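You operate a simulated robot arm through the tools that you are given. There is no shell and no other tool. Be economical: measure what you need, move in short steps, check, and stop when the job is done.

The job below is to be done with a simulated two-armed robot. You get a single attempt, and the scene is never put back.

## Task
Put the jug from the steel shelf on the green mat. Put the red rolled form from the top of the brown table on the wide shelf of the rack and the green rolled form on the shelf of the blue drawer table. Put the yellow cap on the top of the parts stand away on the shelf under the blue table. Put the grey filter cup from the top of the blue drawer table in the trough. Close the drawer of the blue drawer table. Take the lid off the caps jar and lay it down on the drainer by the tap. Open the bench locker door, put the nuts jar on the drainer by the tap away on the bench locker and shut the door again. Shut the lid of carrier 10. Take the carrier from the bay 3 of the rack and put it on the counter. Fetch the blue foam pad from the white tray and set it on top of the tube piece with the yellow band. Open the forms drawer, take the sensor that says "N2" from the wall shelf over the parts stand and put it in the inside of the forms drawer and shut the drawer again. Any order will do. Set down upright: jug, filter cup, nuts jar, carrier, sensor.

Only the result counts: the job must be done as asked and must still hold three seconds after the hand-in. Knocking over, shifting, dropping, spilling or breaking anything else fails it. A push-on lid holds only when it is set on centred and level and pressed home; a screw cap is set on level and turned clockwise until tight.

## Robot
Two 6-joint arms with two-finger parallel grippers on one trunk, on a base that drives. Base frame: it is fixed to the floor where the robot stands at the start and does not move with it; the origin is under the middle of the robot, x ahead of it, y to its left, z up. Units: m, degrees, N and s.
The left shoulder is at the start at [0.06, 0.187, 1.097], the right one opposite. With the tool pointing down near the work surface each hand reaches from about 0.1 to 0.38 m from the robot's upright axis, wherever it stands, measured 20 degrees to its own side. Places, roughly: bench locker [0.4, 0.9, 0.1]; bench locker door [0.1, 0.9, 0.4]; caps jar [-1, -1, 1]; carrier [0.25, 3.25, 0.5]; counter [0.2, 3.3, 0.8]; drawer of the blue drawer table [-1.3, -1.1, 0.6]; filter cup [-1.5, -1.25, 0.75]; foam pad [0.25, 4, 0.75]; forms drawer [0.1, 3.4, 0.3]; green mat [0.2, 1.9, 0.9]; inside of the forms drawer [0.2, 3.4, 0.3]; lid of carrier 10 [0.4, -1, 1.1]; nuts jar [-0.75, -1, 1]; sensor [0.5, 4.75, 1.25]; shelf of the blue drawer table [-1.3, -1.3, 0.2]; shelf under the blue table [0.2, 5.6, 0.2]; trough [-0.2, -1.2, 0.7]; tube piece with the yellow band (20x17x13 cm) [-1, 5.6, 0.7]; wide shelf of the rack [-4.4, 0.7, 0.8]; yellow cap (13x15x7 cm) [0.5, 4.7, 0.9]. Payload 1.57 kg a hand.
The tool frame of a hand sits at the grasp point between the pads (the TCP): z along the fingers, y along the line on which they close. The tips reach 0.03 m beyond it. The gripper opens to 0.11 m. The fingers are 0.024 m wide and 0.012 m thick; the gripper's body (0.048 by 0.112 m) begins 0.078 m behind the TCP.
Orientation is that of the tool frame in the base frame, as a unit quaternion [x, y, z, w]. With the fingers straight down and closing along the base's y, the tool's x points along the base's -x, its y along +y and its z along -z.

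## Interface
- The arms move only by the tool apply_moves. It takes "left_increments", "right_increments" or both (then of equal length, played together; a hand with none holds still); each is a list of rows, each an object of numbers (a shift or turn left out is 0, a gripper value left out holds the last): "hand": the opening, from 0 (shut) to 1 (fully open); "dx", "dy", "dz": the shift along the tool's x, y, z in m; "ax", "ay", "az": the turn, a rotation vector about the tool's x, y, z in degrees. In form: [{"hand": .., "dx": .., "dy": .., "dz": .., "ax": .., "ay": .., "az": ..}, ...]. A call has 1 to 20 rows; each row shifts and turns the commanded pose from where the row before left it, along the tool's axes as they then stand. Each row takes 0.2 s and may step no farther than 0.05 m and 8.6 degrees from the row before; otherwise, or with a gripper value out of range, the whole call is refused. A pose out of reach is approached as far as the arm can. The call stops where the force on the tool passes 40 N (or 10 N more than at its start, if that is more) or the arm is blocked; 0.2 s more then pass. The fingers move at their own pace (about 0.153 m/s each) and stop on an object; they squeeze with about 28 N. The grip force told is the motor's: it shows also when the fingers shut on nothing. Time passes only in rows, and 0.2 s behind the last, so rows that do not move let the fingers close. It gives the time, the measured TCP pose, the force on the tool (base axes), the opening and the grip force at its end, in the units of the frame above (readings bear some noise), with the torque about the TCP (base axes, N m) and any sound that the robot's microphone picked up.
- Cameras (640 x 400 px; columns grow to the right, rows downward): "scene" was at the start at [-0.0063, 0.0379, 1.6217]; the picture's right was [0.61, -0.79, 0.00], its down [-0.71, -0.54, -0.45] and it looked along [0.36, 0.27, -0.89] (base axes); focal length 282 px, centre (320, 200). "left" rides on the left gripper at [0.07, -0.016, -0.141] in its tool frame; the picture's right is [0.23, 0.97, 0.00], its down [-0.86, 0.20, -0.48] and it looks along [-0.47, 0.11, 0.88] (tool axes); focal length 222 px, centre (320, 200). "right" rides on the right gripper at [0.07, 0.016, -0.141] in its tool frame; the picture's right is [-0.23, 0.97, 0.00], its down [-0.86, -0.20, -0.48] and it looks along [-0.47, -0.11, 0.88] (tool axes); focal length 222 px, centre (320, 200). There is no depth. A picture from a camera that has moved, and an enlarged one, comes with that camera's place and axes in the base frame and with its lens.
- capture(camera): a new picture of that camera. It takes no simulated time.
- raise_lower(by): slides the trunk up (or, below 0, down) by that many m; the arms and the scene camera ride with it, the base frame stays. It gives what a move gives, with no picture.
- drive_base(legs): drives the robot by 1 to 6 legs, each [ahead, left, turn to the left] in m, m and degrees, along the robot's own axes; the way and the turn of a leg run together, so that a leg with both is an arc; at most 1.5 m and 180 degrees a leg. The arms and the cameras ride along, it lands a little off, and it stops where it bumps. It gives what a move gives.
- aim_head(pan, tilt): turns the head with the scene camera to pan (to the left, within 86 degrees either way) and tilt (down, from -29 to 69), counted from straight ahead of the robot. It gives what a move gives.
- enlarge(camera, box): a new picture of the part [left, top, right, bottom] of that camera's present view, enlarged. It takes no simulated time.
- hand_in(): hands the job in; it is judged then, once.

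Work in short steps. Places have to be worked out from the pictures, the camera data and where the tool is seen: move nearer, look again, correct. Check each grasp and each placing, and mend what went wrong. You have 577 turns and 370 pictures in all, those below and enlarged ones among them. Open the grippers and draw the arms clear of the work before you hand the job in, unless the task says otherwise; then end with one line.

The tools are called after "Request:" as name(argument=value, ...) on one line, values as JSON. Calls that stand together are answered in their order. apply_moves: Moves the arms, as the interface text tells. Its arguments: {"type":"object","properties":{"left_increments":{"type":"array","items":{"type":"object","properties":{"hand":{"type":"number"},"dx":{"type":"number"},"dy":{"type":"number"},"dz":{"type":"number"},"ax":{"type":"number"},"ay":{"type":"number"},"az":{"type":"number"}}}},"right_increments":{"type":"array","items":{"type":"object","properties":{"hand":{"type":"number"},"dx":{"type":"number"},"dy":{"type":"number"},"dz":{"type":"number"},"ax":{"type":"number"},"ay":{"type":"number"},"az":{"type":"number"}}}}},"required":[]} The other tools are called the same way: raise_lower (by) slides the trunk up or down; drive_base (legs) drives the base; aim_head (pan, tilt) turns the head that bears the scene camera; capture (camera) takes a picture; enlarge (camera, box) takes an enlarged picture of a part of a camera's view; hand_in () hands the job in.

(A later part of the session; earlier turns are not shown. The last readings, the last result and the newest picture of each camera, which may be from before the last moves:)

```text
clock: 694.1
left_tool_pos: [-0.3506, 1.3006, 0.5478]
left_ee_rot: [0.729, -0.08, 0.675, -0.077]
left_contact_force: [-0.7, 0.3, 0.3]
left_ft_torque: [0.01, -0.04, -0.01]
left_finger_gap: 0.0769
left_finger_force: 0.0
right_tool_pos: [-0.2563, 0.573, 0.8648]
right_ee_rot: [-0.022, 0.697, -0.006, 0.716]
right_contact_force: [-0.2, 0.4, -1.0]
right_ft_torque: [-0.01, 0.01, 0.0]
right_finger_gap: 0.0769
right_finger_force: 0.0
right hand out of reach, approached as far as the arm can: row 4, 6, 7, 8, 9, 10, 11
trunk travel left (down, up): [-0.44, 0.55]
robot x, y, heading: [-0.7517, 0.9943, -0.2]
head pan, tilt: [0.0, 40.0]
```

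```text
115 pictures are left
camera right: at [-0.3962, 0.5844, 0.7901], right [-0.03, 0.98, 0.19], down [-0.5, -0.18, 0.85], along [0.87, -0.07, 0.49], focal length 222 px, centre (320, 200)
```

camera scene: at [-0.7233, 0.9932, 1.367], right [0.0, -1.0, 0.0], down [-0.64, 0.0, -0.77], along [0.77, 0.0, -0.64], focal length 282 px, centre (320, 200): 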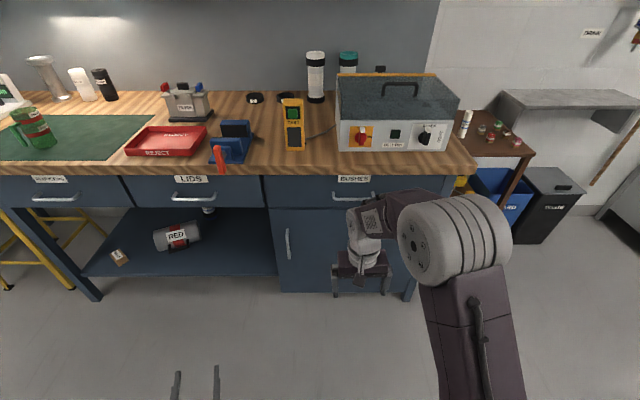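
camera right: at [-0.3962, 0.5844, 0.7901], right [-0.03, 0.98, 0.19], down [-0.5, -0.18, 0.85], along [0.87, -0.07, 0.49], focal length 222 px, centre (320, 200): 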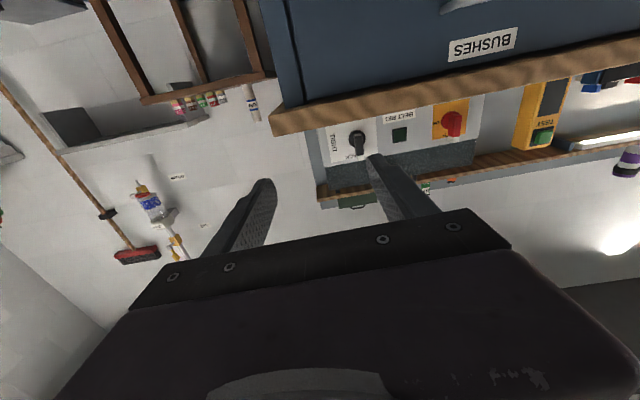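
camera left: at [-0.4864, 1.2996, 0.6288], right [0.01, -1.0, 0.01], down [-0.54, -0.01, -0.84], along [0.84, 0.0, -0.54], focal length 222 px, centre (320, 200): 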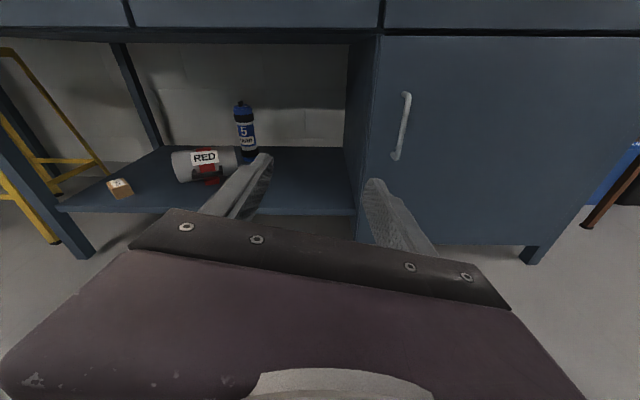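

Level. Align with the handle (y≈1.124, z≈0.52).

Request:
raise_lower(by=-0.345)

Request:
drive_base(legs=[[0, 0.551, 0.2], [0.09, 0, 0]])

Request:
capture(camera="right")

Request:
aim_head(pan=-30, tilt=45)

Request:
capture(camera="scene")

```text
clock: 697.5
left_tool_pos: [-0.3503, 1.3002, 0.2602]
left_ee_rot: [0.708, -0.101, 0.691, -0.108]
left_contact_force: [1.1, -0.5, -0.5]
left_ft_torque: [0.01, -0.02, -0.02]
left_finger_gap: 0.0768
left_finger_force: 0.0
right_tool_pos: [-0.2621, 0.5629, 0.5345]
right_ee_rot: [-0.011, 0.694, 0.003, 0.72]
right_contact_force: [-0.1, -0.8, -0.6]
right_ft_torque: [0.0, -0.03, 0.02]
right_finger_gap: 0.0771
right_finger_force: 0.0
trunk travel left (down, up): [-0.095, 0.895]
robot x, y, heading: [-0.7515, 0.9926, -0.3]
head pan, tilt: [0.0, 40.0]
```

```text
clock: 701.4
left_tool_pos: [-0.2628, 1.862, 0.2601]
left_ee_rot: [0.708, -0.1, 0.69, -0.111]
left_contact_force: [0.7, -0.1, -0.2]
left_ft_torque: [0.06, -0.03, -0.01]
left_finger_gap: 0.0767
left_finger_force: 0.2
right_tool_pos: [-0.1679, 1.1252, 0.5305]
right_ee_rot: [-0.013, 0.695, 0.006, 0.719]
right_contact_force: [-0.4, 0.3, 0.2]
right_ft_torque: [0.02, 0.01, 0.01]
right_finger_gap: 0.0768
right_finger_force: 0.0
trunk travel left (down, up): [-0.095, 0.895]
robot x, y, heading: [-0.6617, 1.5527, -0.3]
head pan, tilt: [0.0, 40.0]
```

```text
114 pictures are left
camera right: at [-0.3079, 1.1368, 0.4558], right [-0.03, 0.98, 0.22], down [-0.5, -0.2, 0.84], along [0.86, -0.08, 0.5], focal length 222 px, centre (320, 200)
```

right: 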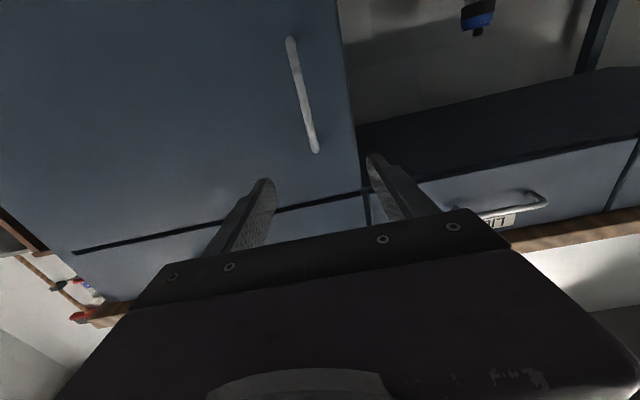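

```text
clock: 702.4
left_tool_pos: [-0.2631, 1.8613, 0.2679]
left_ee_rot: [0.703, -0.106, 0.694, -0.118]
left_contact_force: [0.0, -0.4, 0.8]
left_ft_torque: [0.0, 0.05, -0.02]
left_finger_gap: 0.0771
left_finger_force: 0.2
right_tool_pos: [-0.1679, 1.1261, 0.5295]
right_ee_rot: [-0.013, 0.696, 0.005, 0.718]
right_contact_force: [-0.4, -0.7, 0.1]
right_ft_torque: [0.03, 0.04, 0.01]
right_finger_gap: 0.077
right_finger_force: 0.1
trunk travel left (down, up): [-0.095, 0.895]
robot x, y, heading: [-0.6636, 1.5508, 0.1]
head pan, tilt: [-30.0, 45.0]
```

```text
113 pictures are left
camera scene: at [-0.6561, 1.4883, 1.0307], right [-0.5, -0.87, -0.03], down [-0.61, 0.37, -0.7], along [0.62, -0.33, -0.71], focal length 282 px, centre (320, 200)
```

scene: 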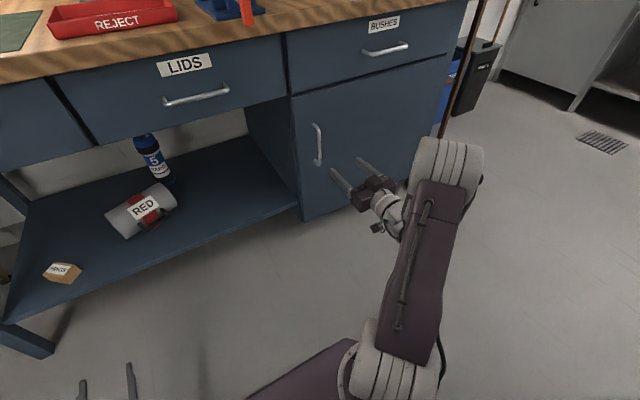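

The left elbow seems to touch the floor; raise the trunk 0.07 and lower the right hand by the arm instead.

Request:
raise_lower(by=0.08)

Request:
apply_moves(right_increments=[{"dx": 0.04}, {"dx": 0.04}, {"dx": 0.02}, {}])

Request:
capture(camera="right")

```text
clock: 703.5
left_tool_pos: [-0.2612, 1.8654, 0.309]
left_ee_rot: [0.713, -0.091, 0.688, -0.102]
left_contact_force: [-0.1, 0.2, -0.2]
left_ft_torque: [-0.02, -0.02, 0.03]
left_finger_gap: 0.0771
left_finger_force: 0.2
right_tool_pos: [-0.1636, 1.1355, 0.5998]
right_ee_rot: [-0.023, 0.698, -0.004, 0.715]
right_contact_force: [0.4, -0.4, 1.1]
right_ft_torque: [0.0, 0.0, 0.01]
right_finger_gap: 0.0768
right_finger_force: 0.0
trunk travel left (down, up): [-0.175, 0.815]
robot x, y, heading: [-0.6621, 1.5527, 0.1]
head pan, tilt: [-30.0, 45.0]
```

```text
clock: 704.5
left_tool_pos: [-0.2624, 1.8646, 0.3091]
left_ee_rot: [0.713, -0.092, 0.688, -0.101]
left_contact_force: [-0.6, 0.6, -0.7]
left_ft_torque: [0.01, -0.01, 0.01]
left_finger_gap: 0.0771
left_finger_force: 0.1
right_tool_pos: [-0.1406, 1.0997, 0.5224]
right_ee_rot: [-0.022, 0.699, 0.0, 0.715]
right_contact_force: [-0.4, -0.6, 0.2]
right_ft_torque: [0.03, 0.01, -0.02]
right_finger_gap: 0.0772
right_finger_force: 0.1
right hand out of reach, approached as far as the arm can: row 1, 2, 3
trunk travel left (down, up): [-0.175, 0.815]
robot x, y, heading: [-0.666, 1.5526, 0.1]
head pan, tilt: [-30.0, 45.0]
```

```text
112 pictures are left
camera right: at [-0.2812, 1.1099, 0.4481], right [-0.03, 0.98, 0.2], down [-0.49, -0.19, 0.85], along [0.87, -0.07, 0.49], focal length 222 px, centre (320, 200)
```

right: 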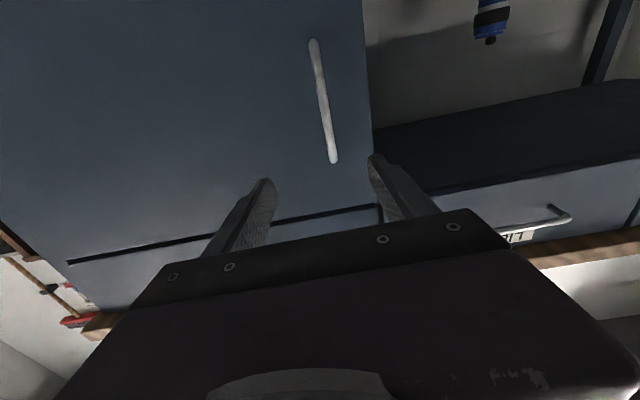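

Request:
drive_base(legs=[[0.09, 0.017, 0]])

Request:
capture(camera="right")

Request:
enlarge(camera="scene", box=[260, 90, 420, 220])

```text
clock: 705.6
left_tool_pos: [-0.1697, 1.8814, 0.3088]
left_ee_rot: [0.713, -0.093, 0.688, -0.1]
left_contact_force: [0.1, 0.4, -0.3]
left_ft_torque: [-0.02, -0.04, 0.02]
left_finger_gap: 0.0771
left_finger_force: 0.0
right_tool_pos: [-0.0517, 1.1161, 0.5221]
right_ee_rot: [-0.021, 0.699, -0.002, 0.715]
right_contact_force: [-0.6, 0.1, 0.2]
right_ft_torque: [0.02, 0.0, 0.01]
right_finger_gap: 0.0772
right_finger_force: 0.1
trunk travel left (down, up): [-0.175, 0.815]
robot x, y, heading: [-0.5732, 1.5697, -0.1]
head pan, tilt: [-30.0, 45.0]
```

```text
111 pictures are left
camera right: at [-0.1915, 1.1263, 0.4484], right [-0.03, 0.98, 0.2], down [-0.49, -0.19, 0.85], along [0.87, -0.07, 0.49], focal length 222 px, centre (320, 200)
```

right: 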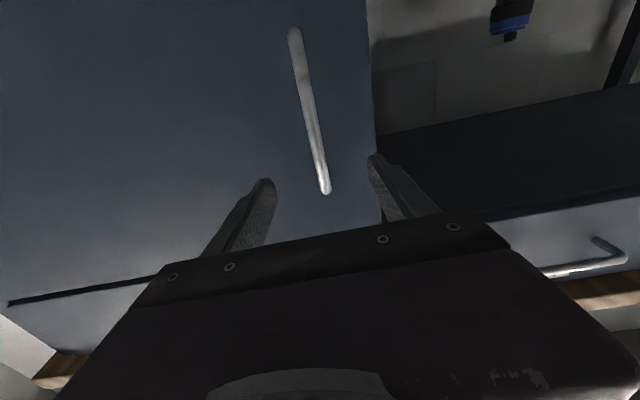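

```text
3.08 times, centred on (340, 155) of scene
camera zoom: at [-0.5584, 1.5288, 1.0948], right [-0.5, -0.87, 0.0], down [-0.61, 0.35, -0.71], along [0.61, -0.35, -0.71], focal length 868 px, centre (258, 338)
```

zoom: 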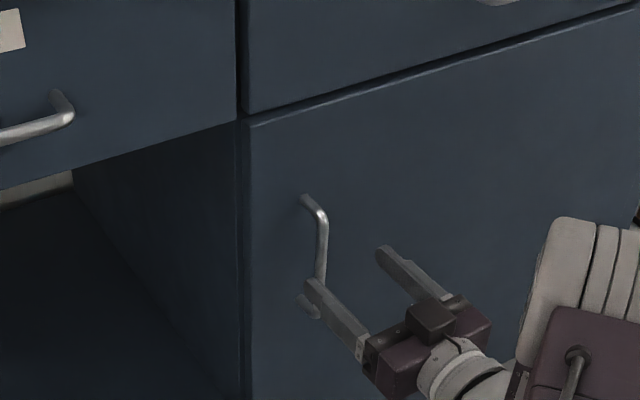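

Handle is between the fingers. Forward 0.035 and close.

Request:
drive_base(legs=[[0.037, 0, 0]])

Request:
apply_moves(right_increments=[{"hand": 0.5}, {"hand": 0.3}, {"hand": 0.1}, {"hand": 0}, {"hand": 0}])

Request:
capture(camera="right")

```text
clock: 706.5
left_tool_pos: [-0.1339, 1.8803, 0.3086]
left_ee_rot: [0.713, -0.093, 0.688, -0.1]
left_contact_force: [1.2, 0.0, 0.0]
left_ft_torque: [0.02, 0.0, 0.01]
left_finger_gap: 0.0772
left_finger_force: 0.1
right_tool_pos: [-0.0155, 1.1152, 0.5225]
right_ee_rot: [-0.021, 0.699, -0.001, 0.715]
right_contact_force: [-0.2, -1.2, -0.4]
right_ft_torque: [-0.02, -0.01, -0.01]
right_finger_gap: 0.0769
right_finger_force: 0.1
trunk travel left (down, up): [-0.175, 0.815]
robot x, y, heading: [-0.5376, 1.5681, -0.1]
head pan, tilt: [-30.0, 45.0]
```

```text
clock: 707.7
left_tool_pos: [-0.134, 1.8811, 0.3102]
left_ee_rot: [0.712, -0.092, 0.689, -0.101]
left_contact_force: [-0.1, 0.9, 0.5]
left_ft_torque: [-0.01, -0.01, -0.01]
left_finger_gap: 0.077
left_finger_force: 0.1
right_tool_pos: [-0.0178, 1.1166, 0.5224]
right_ee_rot: [-0.02, 0.699, -0.002, 0.715]
right_contact_force: [-32.7, 8.7, -2.2]
right_ft_torque: [0.11, 0.42, 0.34]
right_finger_gap: 0.0
right_finger_force: 21.0
trunk travel left (down, up): [-0.175, 0.815]
robot x, y, heading: [-0.5374, 1.5659, 0.1]
head pan, tilt: [-30.0, 45.0]
```

```text
109 pictures are left
camera right: at [-0.1574, 1.1262, 0.4489], right [-0.03, 0.98, 0.2], down [-0.49, -0.19, 0.85], along [0.87, -0.07, 0.49], focal length 222 px, centre (320, 200)
```

right: 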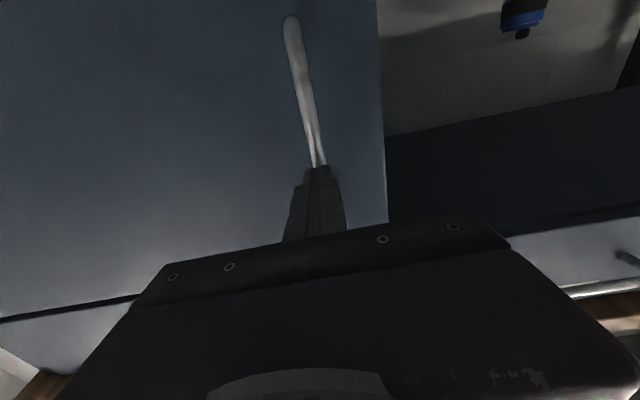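

Fingers closed in front of the bar (tips touch it at x≈0.015). Back off, open, and go 3 cm deeper.

Request:
drive_base(legs=[[-0.03, 0, 0]])

Request:
apply_moves(right_increments=[{"hand": 0.5}, {"hand": 0.5}, {"dx": 0.02}, {}])

Request:
drive_base(legs=[[0.06, 0, 0]])

Request:
capture(camera="right")

```text
clock: 708.5
left_tool_pos: [-0.1627, 1.8818, 0.309]
left_ee_rot: [0.713, -0.092, 0.688, -0.101]
left_contact_force: [-0.2, -0.4, 0.4]
left_ft_torque: [-0.03, 0.02, 0.02]
left_finger_gap: 0.077
left_finger_force: 0.0
right_tool_pos: [-0.0437, 1.1164, 0.5224]
right_ee_rot: [-0.021, 0.699, -0.002, 0.715]
right_contact_force: [1.0, 0.0, -0.2]
right_ft_torque: [0.0, 0.0, -0.02]
right_finger_gap: 0.0
right_finger_force: 21.5
trunk travel left (down, up): [-0.175, 0.815]
robot x, y, heading: [-0.5653, 1.5748, -0.1]
head pan, tilt: [-30.0, 45.0]
```

```text
clock: 709.5
left_tool_pos: [-0.1631, 1.8815, 0.3089]
left_ee_rot: [0.713, -0.092, 0.688, -0.101]
left_contact_force: [0.3, -0.8, 0.7]
left_ft_torque: [0.0, -0.01, 0.03]
left_finger_gap: 0.0773
left_finger_force: 0.2
right_tool_pos: [-0.0423, 1.1121, 0.5028]
right_ee_rot: [-0.02, 0.699, 0.001, 0.714]
right_contact_force: [0.3, 1.6, 1.1]
right_ft_torque: [0.02, -0.04, -0.01]
right_finger_gap: 0.055
right_finger_force: 0.1
right hand out of reach, approached as far as the arm can: row 3
trunk travel left (down, up): [-0.175, 0.815]
robot x, y, heading: [-0.5637, 1.5696, 0.1]
head pan, tilt: [-30.0, 45.0]
```

```text
clock: 710.5
left_tool_pos: [-0.1027, 1.8826, 0.3095]
left_ee_rot: [0.713, -0.092, 0.688, -0.1]
left_contact_force: [0.0, 0.3, 0.3]
left_ft_torque: [-0.01, 0.01, 0.01]
left_finger_gap: 0.077
left_finger_force: 0.1
right_tool_pos: [0.02, 1.1138, 0.5038]
right_ee_rot: [-0.022, 0.699, 0.002, 0.715]
right_contact_force: [0.4, 0.3, 0.2]
right_ft_torque: [0.05, -0.01, 0.03]
right_finger_gap: 0.0552
right_finger_force: 0.0
trunk travel left (down, up): [-0.175, 0.815]
robot x, y, heading: [-0.5044, 1.5717, 0.3]
head pan, tilt: [-30.0, 45.0]
```

```text
108 pictures are left
camera right: at [-0.1202, 1.1226, 0.4296], right [-0.04, 0.98, 0.2], down [-0.49, -0.19, 0.85], along [0.87, -0.07, 0.49], focal length 222 px, centre (320, 200)
```

right: 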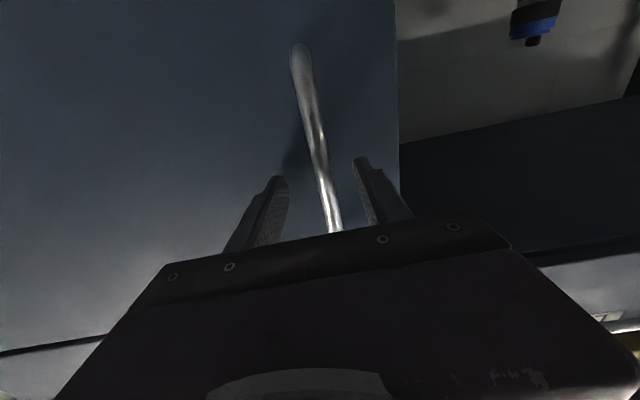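

Now the bar is well inside the fingers. Close.

Request:
apply_moves(right_increments=[{"hand": 0.3}, {"hand": 0.1}, {"hand": 0}, {"hand": 0}])

```text
clock: 711.5
left_tool_pos: [-0.1028, 1.8832, 0.3085]
left_ee_rot: [0.713, -0.092, 0.688, -0.1]
left_contact_force: [-0.7, -0.3, 0.1]
left_ft_torque: [0.02, -0.01, -0.01]
left_finger_gap: 0.077
left_finger_force: 0.0
right_tool_pos: [0.0201, 1.1196, 0.5034]
right_ee_rot: [-0.025, 0.701, 0.007, 0.713]
right_contact_force: [-13.3, 37.1, -5.7]
right_ft_torque: [0.78, -0.67, -0.07]
right_finger_gap: 0.0125
right_finger_force: 30.0
trunk travel left (down, up): [-0.175, 0.815]
robot x, y, heading: [-0.5041, 1.5723, 0.2]
head pan, tilt: [-30.0, 45.0]
```

Bar gripped (gap 0.0125). Pull back along the door's arc to about 25°.

Request:
drive_base(legs=[[-0.1, -0.005, 0], [-0.1, -0.03, 0]])

Request:
capture(camera="scene")

```text
clock: 713.7
left_tool_pos: [-0.3023, 1.8428, 0.3094]
left_ee_rot: [0.712, -0.096, 0.688, -0.1]
left_contact_force: [0.2, 0.0, -0.6]
left_ft_torque: [-0.01, 0.01, 0.0]
left_finger_gap: 0.0768
left_finger_force: 0.1
right_tool_pos: [-0.1843, 1.0658, 0.5036]
right_ee_rot: [-0.011, 0.699, -0.007, 0.715]
right_contact_force: [2.2, -4.8, -4.7]
right_ft_torque: [0.78, 0.16, -0.03]
right_finger_gap: 0.0119
right_finger_force: 29.0
trunk travel left (down, up): [-0.175, 0.815]
robot x, y, heading: [-0.7079, 1.5339, 0.0]
head pan, tilt: [-30.0, 45.0]
stopped in leg 2: the force on the tool passed its limit (the readings are from after the stop); the commanded pose is now the measured one
```

```text
107 pictures are left
camera scene: at [-0.6908, 1.491, 1.0948], right [-0.5, -0.86, 0.0], down [-0.61, 0.36, -0.71], along [0.61, -0.36, -0.71], focal length 282 px, centre (320, 200)
```

scene: 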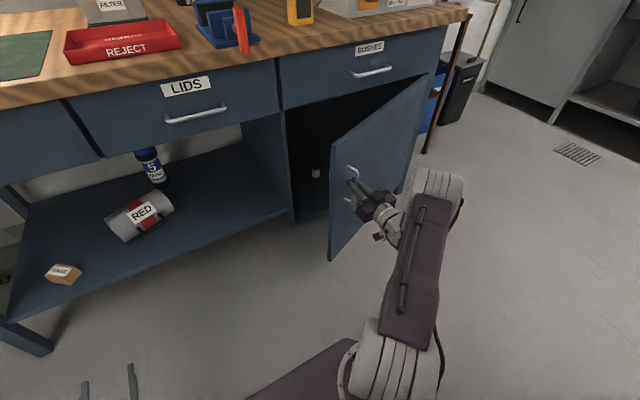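

Door is ~22° open. Release, go round its free edge to the inner side.

Request:
apply_moves(right_increments=[{"hand": 0.3}, {"hand": 0.6}, {"hand": 0.6}])

Request:
drive_base(legs=[[-0.13, 0, 0], [0, 0.17, 0], [0.17, 0, 0]])

Request:
apply_moves(right_increments=[{"hand": 0.2}, {"hand": 0}, {}])

Request:
capture(camera="scene")

```text
clock: 714.5
left_tool_pos: [-0.3024, 1.8428, 0.3092]
left_ee_rot: [0.712, -0.093, 0.689, -0.099]
left_contact_force: [-0.6, 0.1, -0.6]
left_ft_torque: [0.0, 0.0, 0.0]
left_finger_gap: 0.077
left_finger_force: 0.0
right_tool_pos: [-0.1837, 1.0667, 0.5057]
right_ee_rot: [-0.013, 0.698, -0.007, 0.716]
right_contact_force: [-0.3, 1.0, -0.3]
right_ft_torque: [0.0, 0.01, 0.0]
right_finger_gap: 0.0662
right_finger_force: 0.0
trunk travel left (down, up): [-0.175, 0.815]
robot x, y, heading: [-0.7065, 1.5313, -0.2]
head pan, tilt: [-30.0, 45.0]
```

```text
clock: 718.0
left_tool_pos: [-0.2646, 2.0183, 0.3099]
left_ee_rot: [0.713, -0.092, 0.688, -0.1]
left_contact_force: [0.0, 0.6, 0.6]
left_ft_torque: [-0.03, 0.01, 0.03]
left_finger_gap: 0.0766
left_finger_force: 0.0
right_tool_pos: [-0.1439, 1.2427, 0.5045]
right_ee_rot: [-0.014, 0.698, -0.007, 0.716]
right_contact_force: [0.3, 0.6, -0.3]
right_ft_torque: [0.01, 0.02, 0.02]
right_finger_gap: 0.0659
right_finger_force: 0.0
trunk travel left (down, up): [-0.175, 0.815]
robot x, y, heading: [-0.666, 1.7076, 0.1]
head pan, tilt: [-30.0, 45.0]
```

```text
clock: 718.8
left_tool_pos: [-0.2649, 2.0177, 0.3095]
left_ee_rot: [0.713, -0.093, 0.688, -0.1]
left_contact_force: [0.3, 0.3, -0.1]
left_ft_torque: [0.0, 0.02, 0.02]
left_finger_gap: 0.0772
left_finger_force: 0.1
right_tool_pos: [-0.1435, 1.2435, 0.5049]
right_ee_rot: [-0.014, 0.699, -0.006, 0.715]
right_contact_force: [0.4, 0.0, 0.0]
right_ft_torque: [0.03, 0.0, 0.01]
right_finger_gap: 0.0
right_finger_force: 20.9
trunk travel left (down, up): [-0.175, 0.815]
robot x, y, heading: [-0.6708, 1.7064, -0.0]
head pan, tilt: [-30.0, 45.0]
```

```text
106 pictures are left
camera scene: at [-0.6529, 1.6659, 1.0948], right [-0.5, -0.87, 0.0], down [-0.61, 0.35, -0.71], along [0.61, -0.35, -0.71], focal length 282 px, centre (320, 200)
```

scene: 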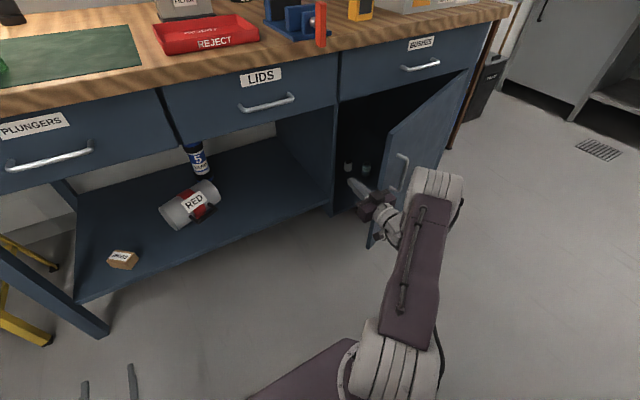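

Now sweep the door open from inside.

Request:
drive_base(legs=[[-0.03, -0.19, 0], [-0.13, -0.08, 0], [-0.1, -0.12, 0]])

Request:
capture(camera="scene")

```text
clock: 719.9
left_tool_pos: [-0.28, 1.9237, 0.3097]
left_ee_rot: [0.713, -0.094, 0.688, -0.102]
left_contact_force: [0.0, -0.1, 0.3]
left_ft_torque: [0.03, -0.05, 0.0]
left_finger_gap: 0.0768
left_finger_force: 0.1
right_tool_pos: [-0.1571, 1.1597, 0.5034]
right_ee_rot: [-0.024, 0.698, 0.007, 0.716]
right_contact_force: [-0.1, 0.6, -0.4]
right_ft_torque: [0.01, 0.01, -0.01]
right_finger_gap: 0.0001
right_finger_force: 21.1
trunk travel left (down, up): [-0.175, 0.815]
robot x, y, heading: [-0.6847, 1.6161, -0.2]
head pan, tilt: [-30.0, 45.0]
stopped in leg 1: the force on the tool passed its limit (the readings are from after the stop); the commanded pose is now the measured one
```

```text
105 pictures are left
camera scene: at [-0.6678, 1.5715, 1.0947], right [-0.5, -0.87, 0.0], down [-0.61, 0.35, -0.71], along [0.61, -0.35, -0.71], focal length 282 px, centre (320, 200)
```

scene: 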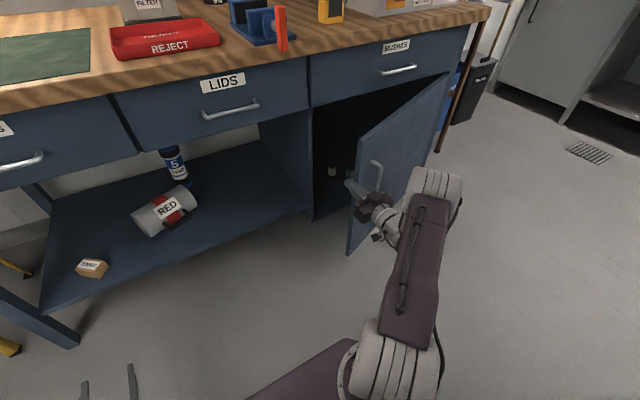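

Pushing on the edge has too little leverage at this angle. Regrip the handle and pull it further.

Request:
drive_base(legs=[[0, 0.03, 0], [-0.2, 0, 0], [0, -0.13, 0]])

Request:
apply_moves(right_increments=[{"hand": 0.6}, {"hand": 0.6}])

Request:
capture(camera="right")

Request:
capture(camera="scene")

```text
clock: 722.9
left_tool_pos: [-0.4773, 1.8258, 0.3095]
left_ee_rot: [0.713, -0.091, 0.688, -0.1]
left_contact_force: [0.1, -0.4, 0.7]
left_ft_torque: [0.0, 0.0, 0.02]
left_finger_gap: 0.0768
left_finger_force: 0.0
right_tool_pos: [-0.3544, 1.0605, 0.5044]
right_ee_rot: [-0.024, 0.698, 0.007, 0.716]
right_contact_force: [-0.1, -0.2, -0.2]
right_ft_torque: [-0.02, 0.01, -0.02]
right_finger_gap: 0.0
right_finger_force: 21.0
trunk travel left (down, up): [-0.175, 0.815]
robot x, y, heading: [-0.8816, 1.5122, 0.1]
head pan, tilt: [-30.0, 45.0]
```

```text
clock: 723.5
left_tool_pos: [-0.4792, 1.8249, 0.3102]
left_ee_rot: [0.713, -0.093, 0.688, -0.102]
left_contact_force: [0.1, -1.0, 0.1]
left_ft_torque: [0.01, 0.02, 0.0]
left_finger_gap: 0.0767
left_finger_force: 0.1
right_tool_pos: [-0.3557, 1.0598, 0.5048]
right_ee_rot: [-0.024, 0.698, 0.006, 0.716]
right_contact_force: [0.9, -1.1, 0.2]
right_ft_torque: [-0.02, 0.03, 0.0]
right_finger_gap: 0.0661
right_finger_force: 0.0
trunk travel left (down, up): [-0.175, 0.815]
robot x, y, heading: [-0.8802, 1.5108, -0.1]
head pan, tilt: [-30.0, 45.0]
```

```text
104 pictures are left
camera right: at [-0.4963, 1.0679, 0.4299], right [-0.05, 0.98, 0.2], down [-0.49, -0.2, 0.85], along [0.87, -0.06, 0.49], focal length 222 px, centre (320, 200)
```

right: 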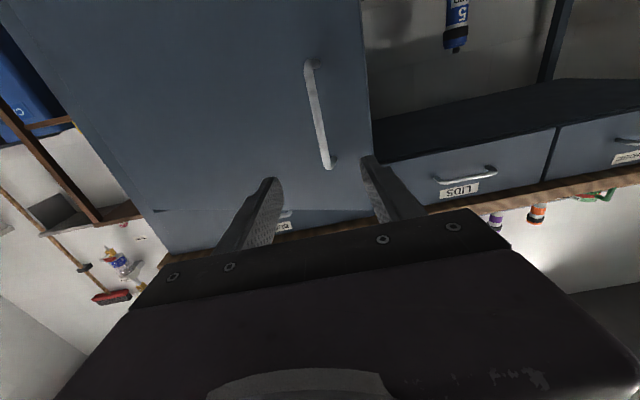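

```text
103 pictures are left
camera scene: at [-0.8669, 1.4713, 1.0948], right [-0.5, -0.87, 0.0], down [-0.61, 0.35, -0.71], along [0.61, -0.35, -0.71], focal length 282 px, centre (320, 200)
```

scene: 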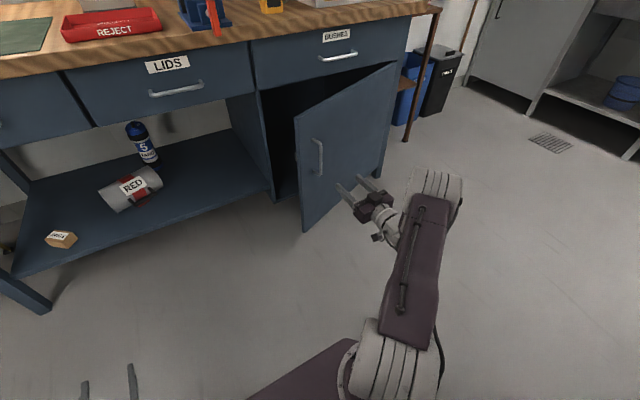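

Handle ahead at y≈1.068. Go in and grip.

Request:
drive_base(legs=[[0.178, 0.007, 0]])

Request:
capture(camera="right")

Request:
apply_moves(right_increments=[{"hand": 0.3}, {"hand": 0.1}, {"hand": 0}, {"hand": 0}])

```text
clock: 725.0
left_tool_pos: [-0.3008, 1.8322, 0.3109]
left_ee_rot: [0.713, -0.092, 0.688, -0.1]
left_contact_force: [-0.3, -0.8, 0.1]
left_ft_torque: [0.02, -0.01, 0.0]
left_finger_gap: 0.077
left_finger_force: 0.1
right_tool_pos: [-0.1756, 1.0683, 0.5047]
right_ee_rot: [-0.024, 0.699, 0.008, 0.715]
right_contact_force: [0.3, 0.7, 0.4]
right_ft_torque: [-0.01, 0.01, -0.01]
right_finger_gap: 0.066
right_finger_force: 0.0
trunk travel left (down, up): [-0.175, 0.815]
robot x, y, heading: [-0.6965, 1.5199, 0.2]
head pan, tilt: [-30.0, 45.0]
```

```text
102 pictures are left
camera right: at [-0.3165, 1.0755, 0.4299], right [-0.05, 0.98, 0.2], down [-0.49, -0.2, 0.85], along [0.87, -0.06, 0.49], focal length 222 px, centre (320, 200)
```

right: 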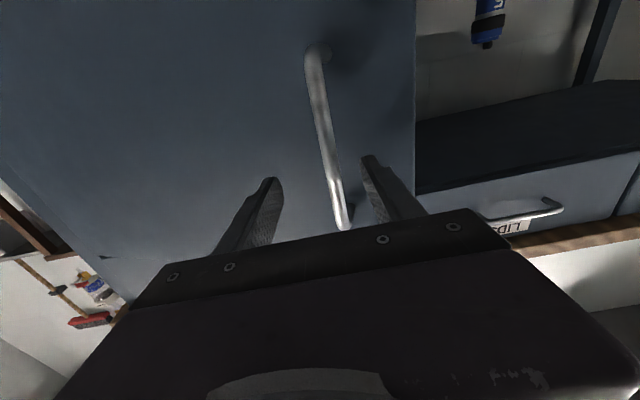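

```text
clock: 725.7
left_tool_pos: [-0.3016, 1.8346, 0.3102]
left_ee_rot: [0.712, -0.09, 0.688, -0.104]
left_contact_force: [-0.3, 0.4, -0.6]
left_ft_torque: [0.04, 0.0, -0.04]
left_finger_gap: 0.0767
left_finger_force: 0.0
right_tool_pos: [-0.1755, 1.0777, 0.5035]
right_ee_rot: [-0.032, 0.698, 0.019, 0.715]
right_contact_force: [-5.2, 16.4, 5.8]
right_ft_torque: [0.78, -0.32, 0.49]
right_finger_gap: 0.0119
right_finger_force: 27.7
trunk travel left (down, up): [-0.175, 0.815]
robot x, y, heading: [-0.7039, 1.5191, 0.5]
head pan, tilt: [-30.0, 45.0]
stopped in row 3 (right hand): the force on the tool passed its limit (the readings are from after the stop); the commanded pose is now the measured one
```

Gripped. Pull along the arc with a slight left turn to ~45°.

Request:
drive_base(legs=[[-0.075, -0.05, 3.5], [-0.075, -0.062, 4]])

Request:
capture(camera="scene")

```text
clock: 727.6
left_tool_pos: [-0.4889, 1.7614, 0.3093]
left_ee_rot: [0.717, -0.042, 0.681, -0.146]
left_contact_force: [-0.1, 0.4, 0.4]
left_ft_torque: [0.02, 0.01, 0.01]
left_finger_gap: 0.0772
left_finger_force: 0.0
right_tool_pos: [-0.2649, 1.0293, 0.5027]
right_ee_rot: [-0.081, 0.696, 0.067, 0.711]
right_contact_force: [-19.9, 32.0, 4.7]
right_ft_torque: [0.82, -0.36, 0.94]
right_finger_gap: 0.0119
right_finger_force: 29.5
trunk travel left (down, up): [-0.175, 0.815]
robot x, y, heading: [-0.8461, 1.3997, 7.7]
head pan, tilt: [-30.0, 45.0]
```

```text
101 pictures are left
camera scene: at [-0.8271, 1.3601, 1.0949], right [-0.38, -0.93, 0.0], down [-0.65, 0.26, -0.71], along [0.66, -0.27, -0.7], focal length 282 px, centre (320, 200)
```

scene: 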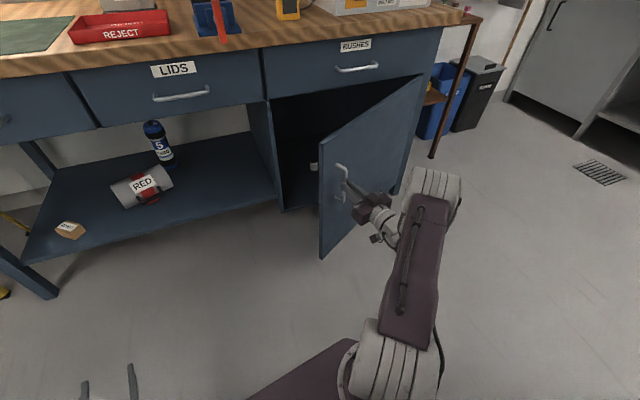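

Request:
drive_base(legs=[[-0.085, -0.045, 4], [-0.08, -0.06, 4]])

Request:
capture(camera="scene")

```text
clock: 728.6
left_tool_pos: [-0.559, 1.7344, 0.3094]
left_ee_rot: [0.718, -0.029, 0.676, -0.163]
left_contact_force: [-0.8, 0.8, -0.2]
left_ft_torque: [0.0, 0.03, 0.01]
left_finger_gap: 0.0773
left_finger_force: 0.0
right_tool_pos: [-0.2997, 1.0059, 0.5024]
right_ee_rot: [-0.088, 0.694, 0.076, 0.711]
right_contact_force: [1.8, -2.8, -1.7]
right_ft_torque: [0.84, -0.15, -0.11]
right_finger_gap: 0.012
right_finger_force: 29.2
trunk travel left (down, up): [-0.175, 0.815]
robot x, y, heading: [-0.8993, 1.3504, 10.4]
head pan, tilt: [-30.0, 45.0]
stopped in leg 1: the force on the tool passed its limit (the readings are from after the stop); the commanded pose is now the measured one
```

```text
100 pictures are left
camera scene: at [-0.8763, 1.3161, 1.0947], right [-0.33, -0.94, 0.0], down [-0.67, 0.24, -0.71], along [0.67, -0.24, -0.71], focal length 282 px, centre (320, 200)
```

scene: 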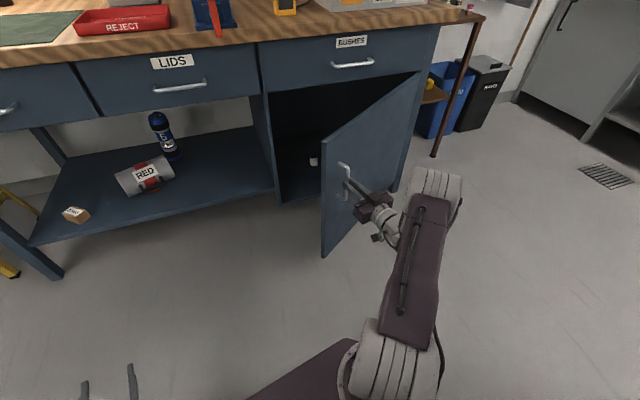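

Request:
drive_base(legs=[[-0.055, -0.05, 3], [-0.05, -0.055, 3]])

Request:
drive_base(legs=[[-0.045, -0.055, 3], [-0.04, -0.06, 3]])

Request:
capture(camera="scene")

```text
clock: 730.1
left_tool_pos: [-0.6376, 1.682, 0.3096]
left_ee_rot: [0.718, -0.003, 0.671, -0.185]
left_contact_force: [0.9, -0.4, -0.3]
left_ft_torque: [-0.01, 0.0, 0.02]
left_finger_gap: 0.0772
left_finger_force: 0.0
right_tool_pos: [-0.3326, 0.9768, 0.502]
right_ee_rot: [-0.118, 0.69, 0.107, 0.706]
right_contact_force: [-1.0, 1.8, 6.1]
right_ft_torque: [0.64, 0.32, 0.04]
right_finger_gap: 0.0118
right_finger_force: 29.0
trunk travel left (down, up): [-0.175, 0.815]
robot x, y, heading: [-0.9493, 1.2797, 14.0]
head pan, tilt: [-30.0, 45.0]
stopped in leg 2: the force on the tool passed its limit (the readings are from after the stop); the commanded pose is now the measured one
```

```text
clock: 731.0
left_tool_pos: [-0.6688, 1.6525, 0.3101]
left_ee_rot: [0.718, 0.008, 0.668, -0.197]
left_contact_force: [-0.1, 0.1, 0.7]
left_ft_torque: [0.0, 0.0, -0.03]
left_finger_gap: 0.0769
left_finger_force: 0.0
right_tool_pos: [-0.3418, 0.9658, 0.5033]
right_ee_rot: [-0.134, 0.686, 0.127, 0.704]
right_contact_force: [-2.0, 2.8, 5.7]
right_ft_torque: [0.87, -0.16, 0.18]
right_finger_gap: 0.012
right_finger_force: 29.4
trunk travel left (down, up): [-0.175, 0.815]
robot x, y, heading: [-0.9706, 1.2409, 16.5]
head pan, tilt: [-30.0, 45.0]
stopped in leg 1: the force on the tool passed its limit (the readings are from after the stop); the commanded pose is now the measured one
```

```text
99 pictures are left
camera scene: at [-0.9449, 1.2036, 1.0948], right [-0.24, -0.97, 0.0], down [-0.69, 0.17, -0.71], along [0.69, -0.17, -0.71], focal length 282 px, centre (320, 200)
```

scene: 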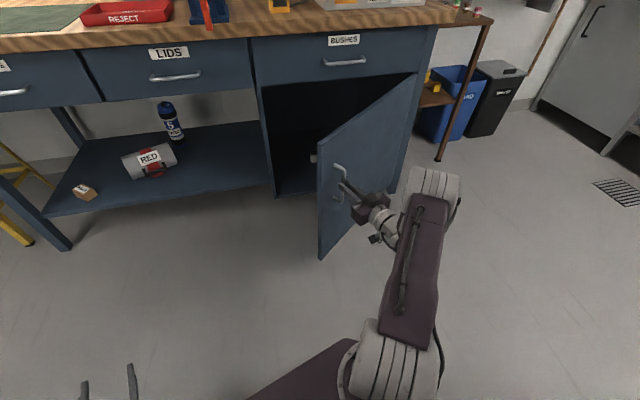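

44° now. Release, go around the edge again with heading 0 and sweep it from inside.

Request:
apply_moves(right_increments=[{"hand": 0.3}, {"hand": 0.6}, {"hand": 0.6}])

Request:
drive_base(legs=[[-0.065, 0, 0], [0, 0, -16.5], [0, 0.36, 0], [0.3, 0, 0]])

Request:
apply_moves(right_increments=[{"hand": 0.2}, {"hand": 0}, {}])

Request:
capture(camera="scene")

```text
clock: 731.8
left_tool_pos: [-0.6692, 1.6523, 0.3094]
left_ee_rot: [0.718, 0.008, 0.667, -0.196]
left_contact_force: [0.1, -1.0, -0.5]
left_ft_torque: [0.02, 0.0, -0.01]
left_finger_gap: 0.0769
left_finger_force: 0.0
right_tool_pos: [-0.3424, 0.9645, 0.5015]
right_ee_rot: [-0.134, 0.688, 0.127, 0.702]
right_contact_force: [0.3, 0.2, 0.1]
right_ft_torque: [0.02, 0.0, 0.04]
right_finger_gap: 0.0663
right_finger_force: 0.0
trunk travel left (down, up): [-0.175, 0.815]
robot x, y, heading: [-0.9691, 1.2417, 16.4]
head pan, tilt: [-30.0, 45.0]
```

```text
clock: 737.4
left_tool_pos: [-0.3207, 1.895, 0.3088]
left_ee_rot: [0.712, -0.096, 0.689, -0.098]
left_contact_force: [0.7, 0.2, -0.5]
left_ft_torque: [0.0, -0.01, 0.0]
left_finger_gap: 0.0769
left_finger_force: 0.1
right_tool_pos: [-0.2037, 1.1427, 0.5015]
right_ee_rot: [-0.034, 0.7, 0.025, 0.713]
right_contact_force: [0.3, 0.4, 0.1]
right_ft_torque: [-0.03, 0.02, -0.04]
right_finger_gap: 0.066
right_finger_force: 0.1
trunk travel left (down, up): [-0.175, 0.815]
robot x, y, heading: [-0.7271, 1.5831, -0.3]
head pan, tilt: [-30.0, 45.0]
```

```text
clock: 738.2
left_tool_pos: [-0.3203, 1.8941, 0.3094]
left_ee_rot: [0.712, -0.096, 0.689, -0.097]
left_contact_force: [-0.1, 0.0, 0.5]
left_ft_torque: [0.01, 0.04, 0.01]
left_finger_gap: 0.077
left_finger_force: 0.2
right_tool_pos: [-0.2016, 1.1426, 0.5017]
right_ee_rot: [-0.034, 0.7, 0.024, 0.713]
right_contact_force: [0.0, -0.6, -0.9]
right_ft_torque: [0.0, -0.01, 0.03]
right_finger_gap: 0.0001
right_finger_force: 21.2
trunk travel left (down, up): [-0.175, 0.815]
robot x, y, heading: [-0.7267, 1.5879, -0.4]
head pan, tilt: [-30.0, 45.0]
```

```text
98 pictures are left
camera scene: at [-0.711, 1.5442, 1.0948], right [-0.51, -0.86, 0.0], down [-0.61, 0.36, -0.71], along [0.61, -0.36, -0.71], focal length 282 px, centre (320, 200)
```

scene: 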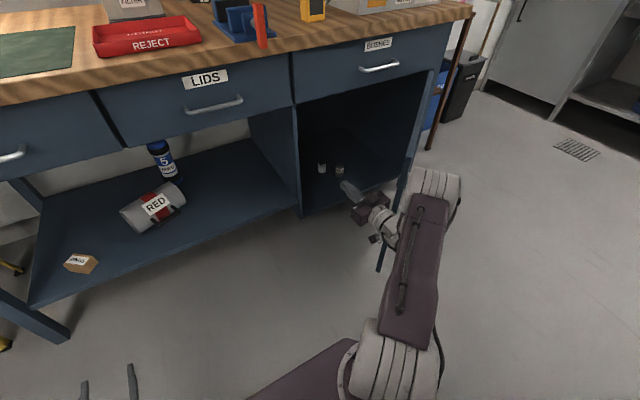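

Sweep right, easing back.

Request:
drive_base(legs=[[-0.02, -0.12, 0], [-0.04, -0.12, 0], [-0.04, -0.12, 0]])

Request:
capture(camera="scene")

```text
clock: 741.2
left_tool_pos: [-0.4233, 1.5346, 0.3094]
left_ee_rot: [0.712, -0.095, 0.689, -0.099]
left_contact_force: [-0.2, 0.4, 0.8]
left_ft_torque: [-0.01, 0.02, -0.03]
left_finger_gap: 0.0768
left_finger_force: 0.0
right_tool_pos: [-0.3035, 0.7846, 0.5024]
right_ee_rot: [-0.034, 0.7, 0.024, 0.713]
right_contact_force: [0.2, -0.2, -0.1]
right_ft_torque: [-0.01, 0.01, -0.01]
right_finger_gap: 0.0
right_finger_force: 21.4
trunk travel left (down, up): [-0.175, 0.815]
robot x, y, heading: [-0.8271, 1.2259, -0.3]
head pan, tilt: [-30.0, 45.0]
```

```text
97 pictures are left
camera scene: at [-0.8129, 1.1831, 1.0948], right [-0.5, -0.86, 0.0], down [-0.61, 0.36, -0.71], along [0.61, -0.36, -0.71], focal length 282 px, centre (320, 200)
```

scene: 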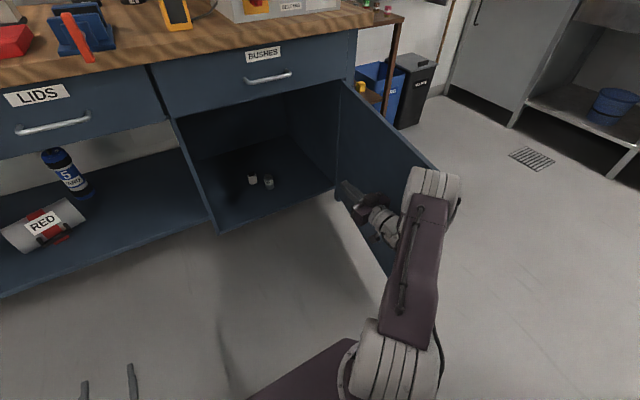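

Door is wide open. Push a bit more.

Request:
drive_base(legs=[[-0.04, -0.12, 0]])

Request:
drive_base(legs=[[0, 0.1, 0]])

Request:
capture(camera="scene")

```text
clock: 742.4
left_tool_pos: [-0.4617, 1.4147, 0.3093]
left_ee_rot: [0.712, -0.096, 0.689, -0.098]
left_contact_force: [0.0, -0.2, -0.8]
left_ft_torque: [-0.01, 0.01, -0.05]
left_finger_gap: 0.0767
left_finger_force: 0.1
right_tool_pos: [-0.345, 0.6635, 0.5012]
right_ee_rot: [-0.034, 0.7, 0.024, 0.713]
right_contact_force: [0.7, 0.8, 1.1]
right_ft_torque: [-0.01, 0.02, 0.02]
right_finger_gap: 0.0
right_finger_force: 21.7
trunk travel left (down, up): [-0.175, 0.815]
robot x, y, heading: [-0.8675, 1.1052, -0.2]
head pan, tilt: [-30.0, 45.0]
```

```text
clock: 743.6
left_tool_pos: [-0.4626, 1.5136, 0.3098]
left_ee_rot: [0.712, -0.094, 0.689, -0.1]
left_contact_force: [-0.2, 0.3, -0.1]
left_ft_torque: [0.01, 0.0, -0.02]
left_finger_gap: 0.077
left_finger_force: 0.0
right_tool_pos: [-0.3439, 0.7623, 0.501]
right_ee_rot: [-0.035, 0.7, 0.025, 0.713]
right_contact_force: [0.3, -0.3, -0.6]
right_ft_torque: [0.01, -0.01, 0.03]
right_finger_gap: 0.0
right_finger_force: 21.6
trunk travel left (down, up): [-0.175, 0.815]
robot x, y, heading: [-0.8649, 1.2034, -0.3]
head pan, tilt: [-30.0, 45.0]
```

```text
96 pictures are left
camera scene: at [-0.8529, 1.1624, 1.0948], right [-0.5, -0.86, 0.0], down [-0.61, 0.36, -0.71], along [0.61, -0.36, -0.71], focal length 282 px, centre (320, 200)
```

scene: 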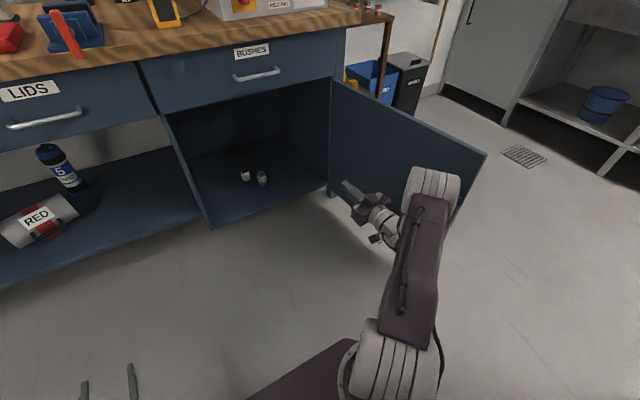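

The door stands open ~95°. Two small jars are inside near (0.21,0.92); I'll place NUTS at ≈(0.12,1.03). First unwind the left arm (roll back 180°) to free it from its limit, and tilt the right hand down 45°.

Request:
apply_moves(left_increments=[{"az": -8.5}, {"az": -8.5}, {"az": -8.5}, {"az": -8.5}, {"az": -8.5}, {"az": -8.5}, {"az": -8.5}, {"az": -8.5}, {"az": -8.5}, {"az": -8.5}, {"az": -8.5}, {"az": -8.5}, {"az": -8.5}, {"az": -8.5}, {"az": -8.5}, {"az": -8.5}, {"az": -8.5}, {"az": -8.5}, {"az": -8.5}, {"az": -8.5}])

Request:
raise_lower(by=0.4)

Request:
apply_moves(left_increments=[{"ay": 8.5}, {"ay": 8.5}, {"ay": 8.5}, {"ay": 8.5}, {"ay": 8.5}, {"ay": 8.5}, {"ay": 8.5}, {"ay": 8.5}, {"ay": 8.5}, {"ay": 8.5}, {}], right_increments=[{"ay": 8.5, "hand": 1}, {"ay": 8.5}, {"ay": 8.5}, {"ay": 8.5}, {"ay": 8.5}, {"ay": 4}, {}, {}, {}, {}, {}])

```text
clock: 747.6
left_tool_pos: [-0.4905, 1.5099, 0.2554]
left_ee_rot: [0.276, 0.601, 0.386, 0.643]
left_contact_force: [0.3, 0.4, 0.4]
left_ft_torque: [0.01, -0.01, -0.04]
left_finger_gap: 0.0771
left_finger_force: 0.1
left hand out of reach, approached as far as the arm can: row 13, 14, 15, 16, 17, 18, 19
right_tool_pos: [-0.3462, 0.7588, 0.5028]
right_ee_rot: [-0.032, 0.697, 0.028, 0.715]
right_contact_force: [-0.3, -0.3, 0.6]
right_ft_torque: [0.0, 0.02, -0.01]
right_finger_gap: 0.0002
right_finger_force: 21.5
trunk travel left (down, up): [-0.175, 0.815]
robot x, y, heading: [-0.8666, 1.1997, -0.1]
head pan, tilt: [-30.0, 45.0]
stopped in row 19 (left hand): the arm was blocked; the commanded pose is now the measured one
```

```text
clock: 751.4
left_tool_pos: [-0.49, 1.5098, 0.6439]
left_ee_rot: [0.274, 0.61, 0.377, 0.641]
left_contact_force: [-0.2, 0.4, 0.3]
left_ft_torque: [-0.01, 0.02, 0.0]
left_finger_gap: 0.0769
left_finger_force: 0.1
right_tool_pos: [-0.3438, 0.7627, 0.9007]
right_ee_rot: [-0.034, 0.7, 0.025, 0.713]
right_contact_force: [-0.5, -0.8, -0.7]
right_ft_torque: [-0.01, -0.02, -0.04]
right_finger_gap: 0.0001
right_finger_force: 21.0
trunk travel left (down, up): [-0.575, 0.415]
robot x, y, heading: [-0.8669, 1.2015, -0.3]
head pan, tilt: [-30.0, 45.0]
```

```text
clock: 753.8
left_tool_pos: [-0.7355, 1.6558, 0.5601]
left_ee_rot: [-0.053, 0.883, 0.463, 0.06]
left_contact_force: [-0.6, -0.4, -0.2]
left_ft_torque: [-0.01, 0.01, 0.02]
left_finger_gap: 0.0771
left_finger_force: 0.1
left hand out of reach, approached as far as the arm can: row 1, 2, 3, 4, 5, 6, 7, 8, 9, 10
right_tool_pos: [-0.3437, 0.761, 0.8991]
right_ee_rot: [-0.041, 0.925, 0.01, 0.379]
right_contact_force: [0.0, 0.2, 0.2]
right_ft_torque: [-0.01, 0.0, -0.01]
right_finger_gap: 0.1098
right_finger_force: 0.0
trunk travel left (down, up): [-0.575, 0.415]
robot x, y, heading: [-0.8633, 1.2063, -0.3]
head pan, tilt: [-30.0, 45.0]
```

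Right hand points 45° down; left is tucked at my left side. Raise, pass behind the open door and drive to the sink side.

Request:
raise_lower(by=0.25)

Request:
drive_base(legs=[[-0.09, 0, 0], [0, -1.25, 0], [0, 0, -90]])

Request:
drive_base(legs=[[0.15, 0.5, 0]])

Request:
aim_head(pan=-20, tilt=40)

Request:
capture(camera="scene")

Request:
capture(camera="right")

```text
clock: 756.4
left_tool_pos: [-0.7353, 1.6574, 0.8103]
left_ee_rot: [-0.053, 0.883, 0.462, 0.062]
left_contact_force: [0.4, -0.5, -0.3]
left_ft_torque: [-0.01, 0.02, 0.0]
left_finger_gap: 0.0769
left_finger_force: 0.1
right_tool_pos: [-0.3449, 0.7625, 1.151]
right_ee_rot: [-0.042, 0.925, 0.01, 0.379]
right_contact_force: [-0.3, 1.0, 0.4]
right_ft_torque: [-0.01, -0.02, 0.03]
right_finger_gap: 0.1099
right_finger_force: 0.1
trunk travel left (down, up): [-0.825, 0.165]
robot x, y, heading: [-0.8664, 1.2036, -0.3]
head pan, tilt: [-30.0, 45.0]
```

```text
clock: 767.2
left_tool_pos: [-0.5051, -0.1626, 0.8108]
left_ee_rot: [0.587, 0.662, 0.282, 0.371]
left_contact_force: [0.2, 1.2, 0.5]
left_ft_torque: [0.02, -0.02, 0.01]
left_finger_gap: 0.0772
left_finger_force: 0.1
right_tool_pos: [-1.3999, -0.5524, 1.1515]
right_ee_rot: [0.626, 0.682, -0.262, 0.273]
right_contact_force: [0.5, 0.0, -0.1]
right_ft_torque: [-0.03, 0.02, 0.02]
right_finger_gap: 0.1102
right_finger_force: 0.1
trunk travel left (down, up): [-0.825, 0.165]
robot x, y, heading: [-0.9596, -0.031, -90.1]
head pan, tilt: [-30.0, 45.0]
```

```text
clock: 770.2
left_tool_pos: [-0.0001, -0.3098, 0.8104]
left_ee_rot: [0.586, 0.662, 0.284, 0.371]
left_contact_force: [0.5, 0.4, 0.6]
left_ft_torque: [0.02, -0.03, -0.01]
left_finger_gap: 0.0769
left_finger_force: 0.1
right_tool_pos: [-0.8957, -0.7038, 1.1519]
right_ee_rot: [0.624, 0.684, -0.261, 0.275]
right_contact_force: [0.6, 0.1, 0.2]
right_ft_torque: [-0.01, 0.01, 0.01]
right_finger_gap: 0.1098
right_finger_force: 0.1
trunk travel left (down, up): [-0.825, 0.165]
robot x, y, heading: [-0.4565, -0.1787, -90.1]
head pan, tilt: [-30.0, 45.0]
```

```text
clock: 770.9
left_tool_pos: [0.0004, -0.3104, 0.8104]
left_ee_rot: [0.586, 0.663, 0.283, 0.371]
left_contact_force: [0.1, 0.6, -0.2]
left_ft_torque: [-0.01, 0.01, 0.0]
left_finger_gap: 0.0767
left_finger_force: 0.2
right_tool_pos: [-0.8927, -0.7046, 1.1512]
right_ee_rot: [0.624, 0.684, -0.261, 0.274]
right_contact_force: [1.0, 0.0, -0.4]
right_ft_torque: [0.02, -0.02, -0.02]
right_finger_gap: 0.1098
right_finger_force: 0.0
trunk travel left (down, up): [-0.825, 0.165]
robot x, y, heading: [-0.4538, -0.1836, -90.1]
head pan, tilt: [-20.0, 40.0]
```

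```text
95 pictures are left
camera scene: at [-0.4794, -0.2011, 1.752], right [-0.94, 0.34, 0.0], down [0.22, 0.6, -0.77], along [-0.26, -0.72, -0.64], focal length 282 px, centre (320, 200)
```

scene: 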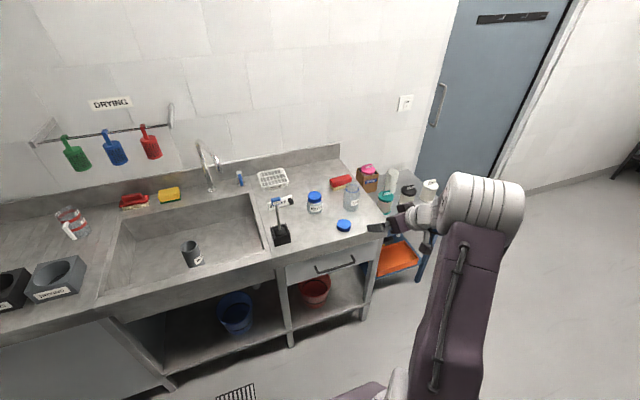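

```text
94 pictures are left
camera right: at [-0.8899, -0.5547, 1.2023], right [0.99, -0.08, 0.14], down [-0.16, -0.29, 0.94], along [-0.03, -0.95, -0.3], focal length 222 px, centre (320, 200)
```

right: 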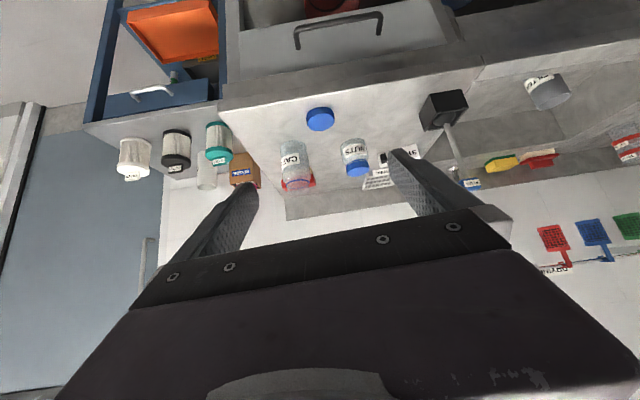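

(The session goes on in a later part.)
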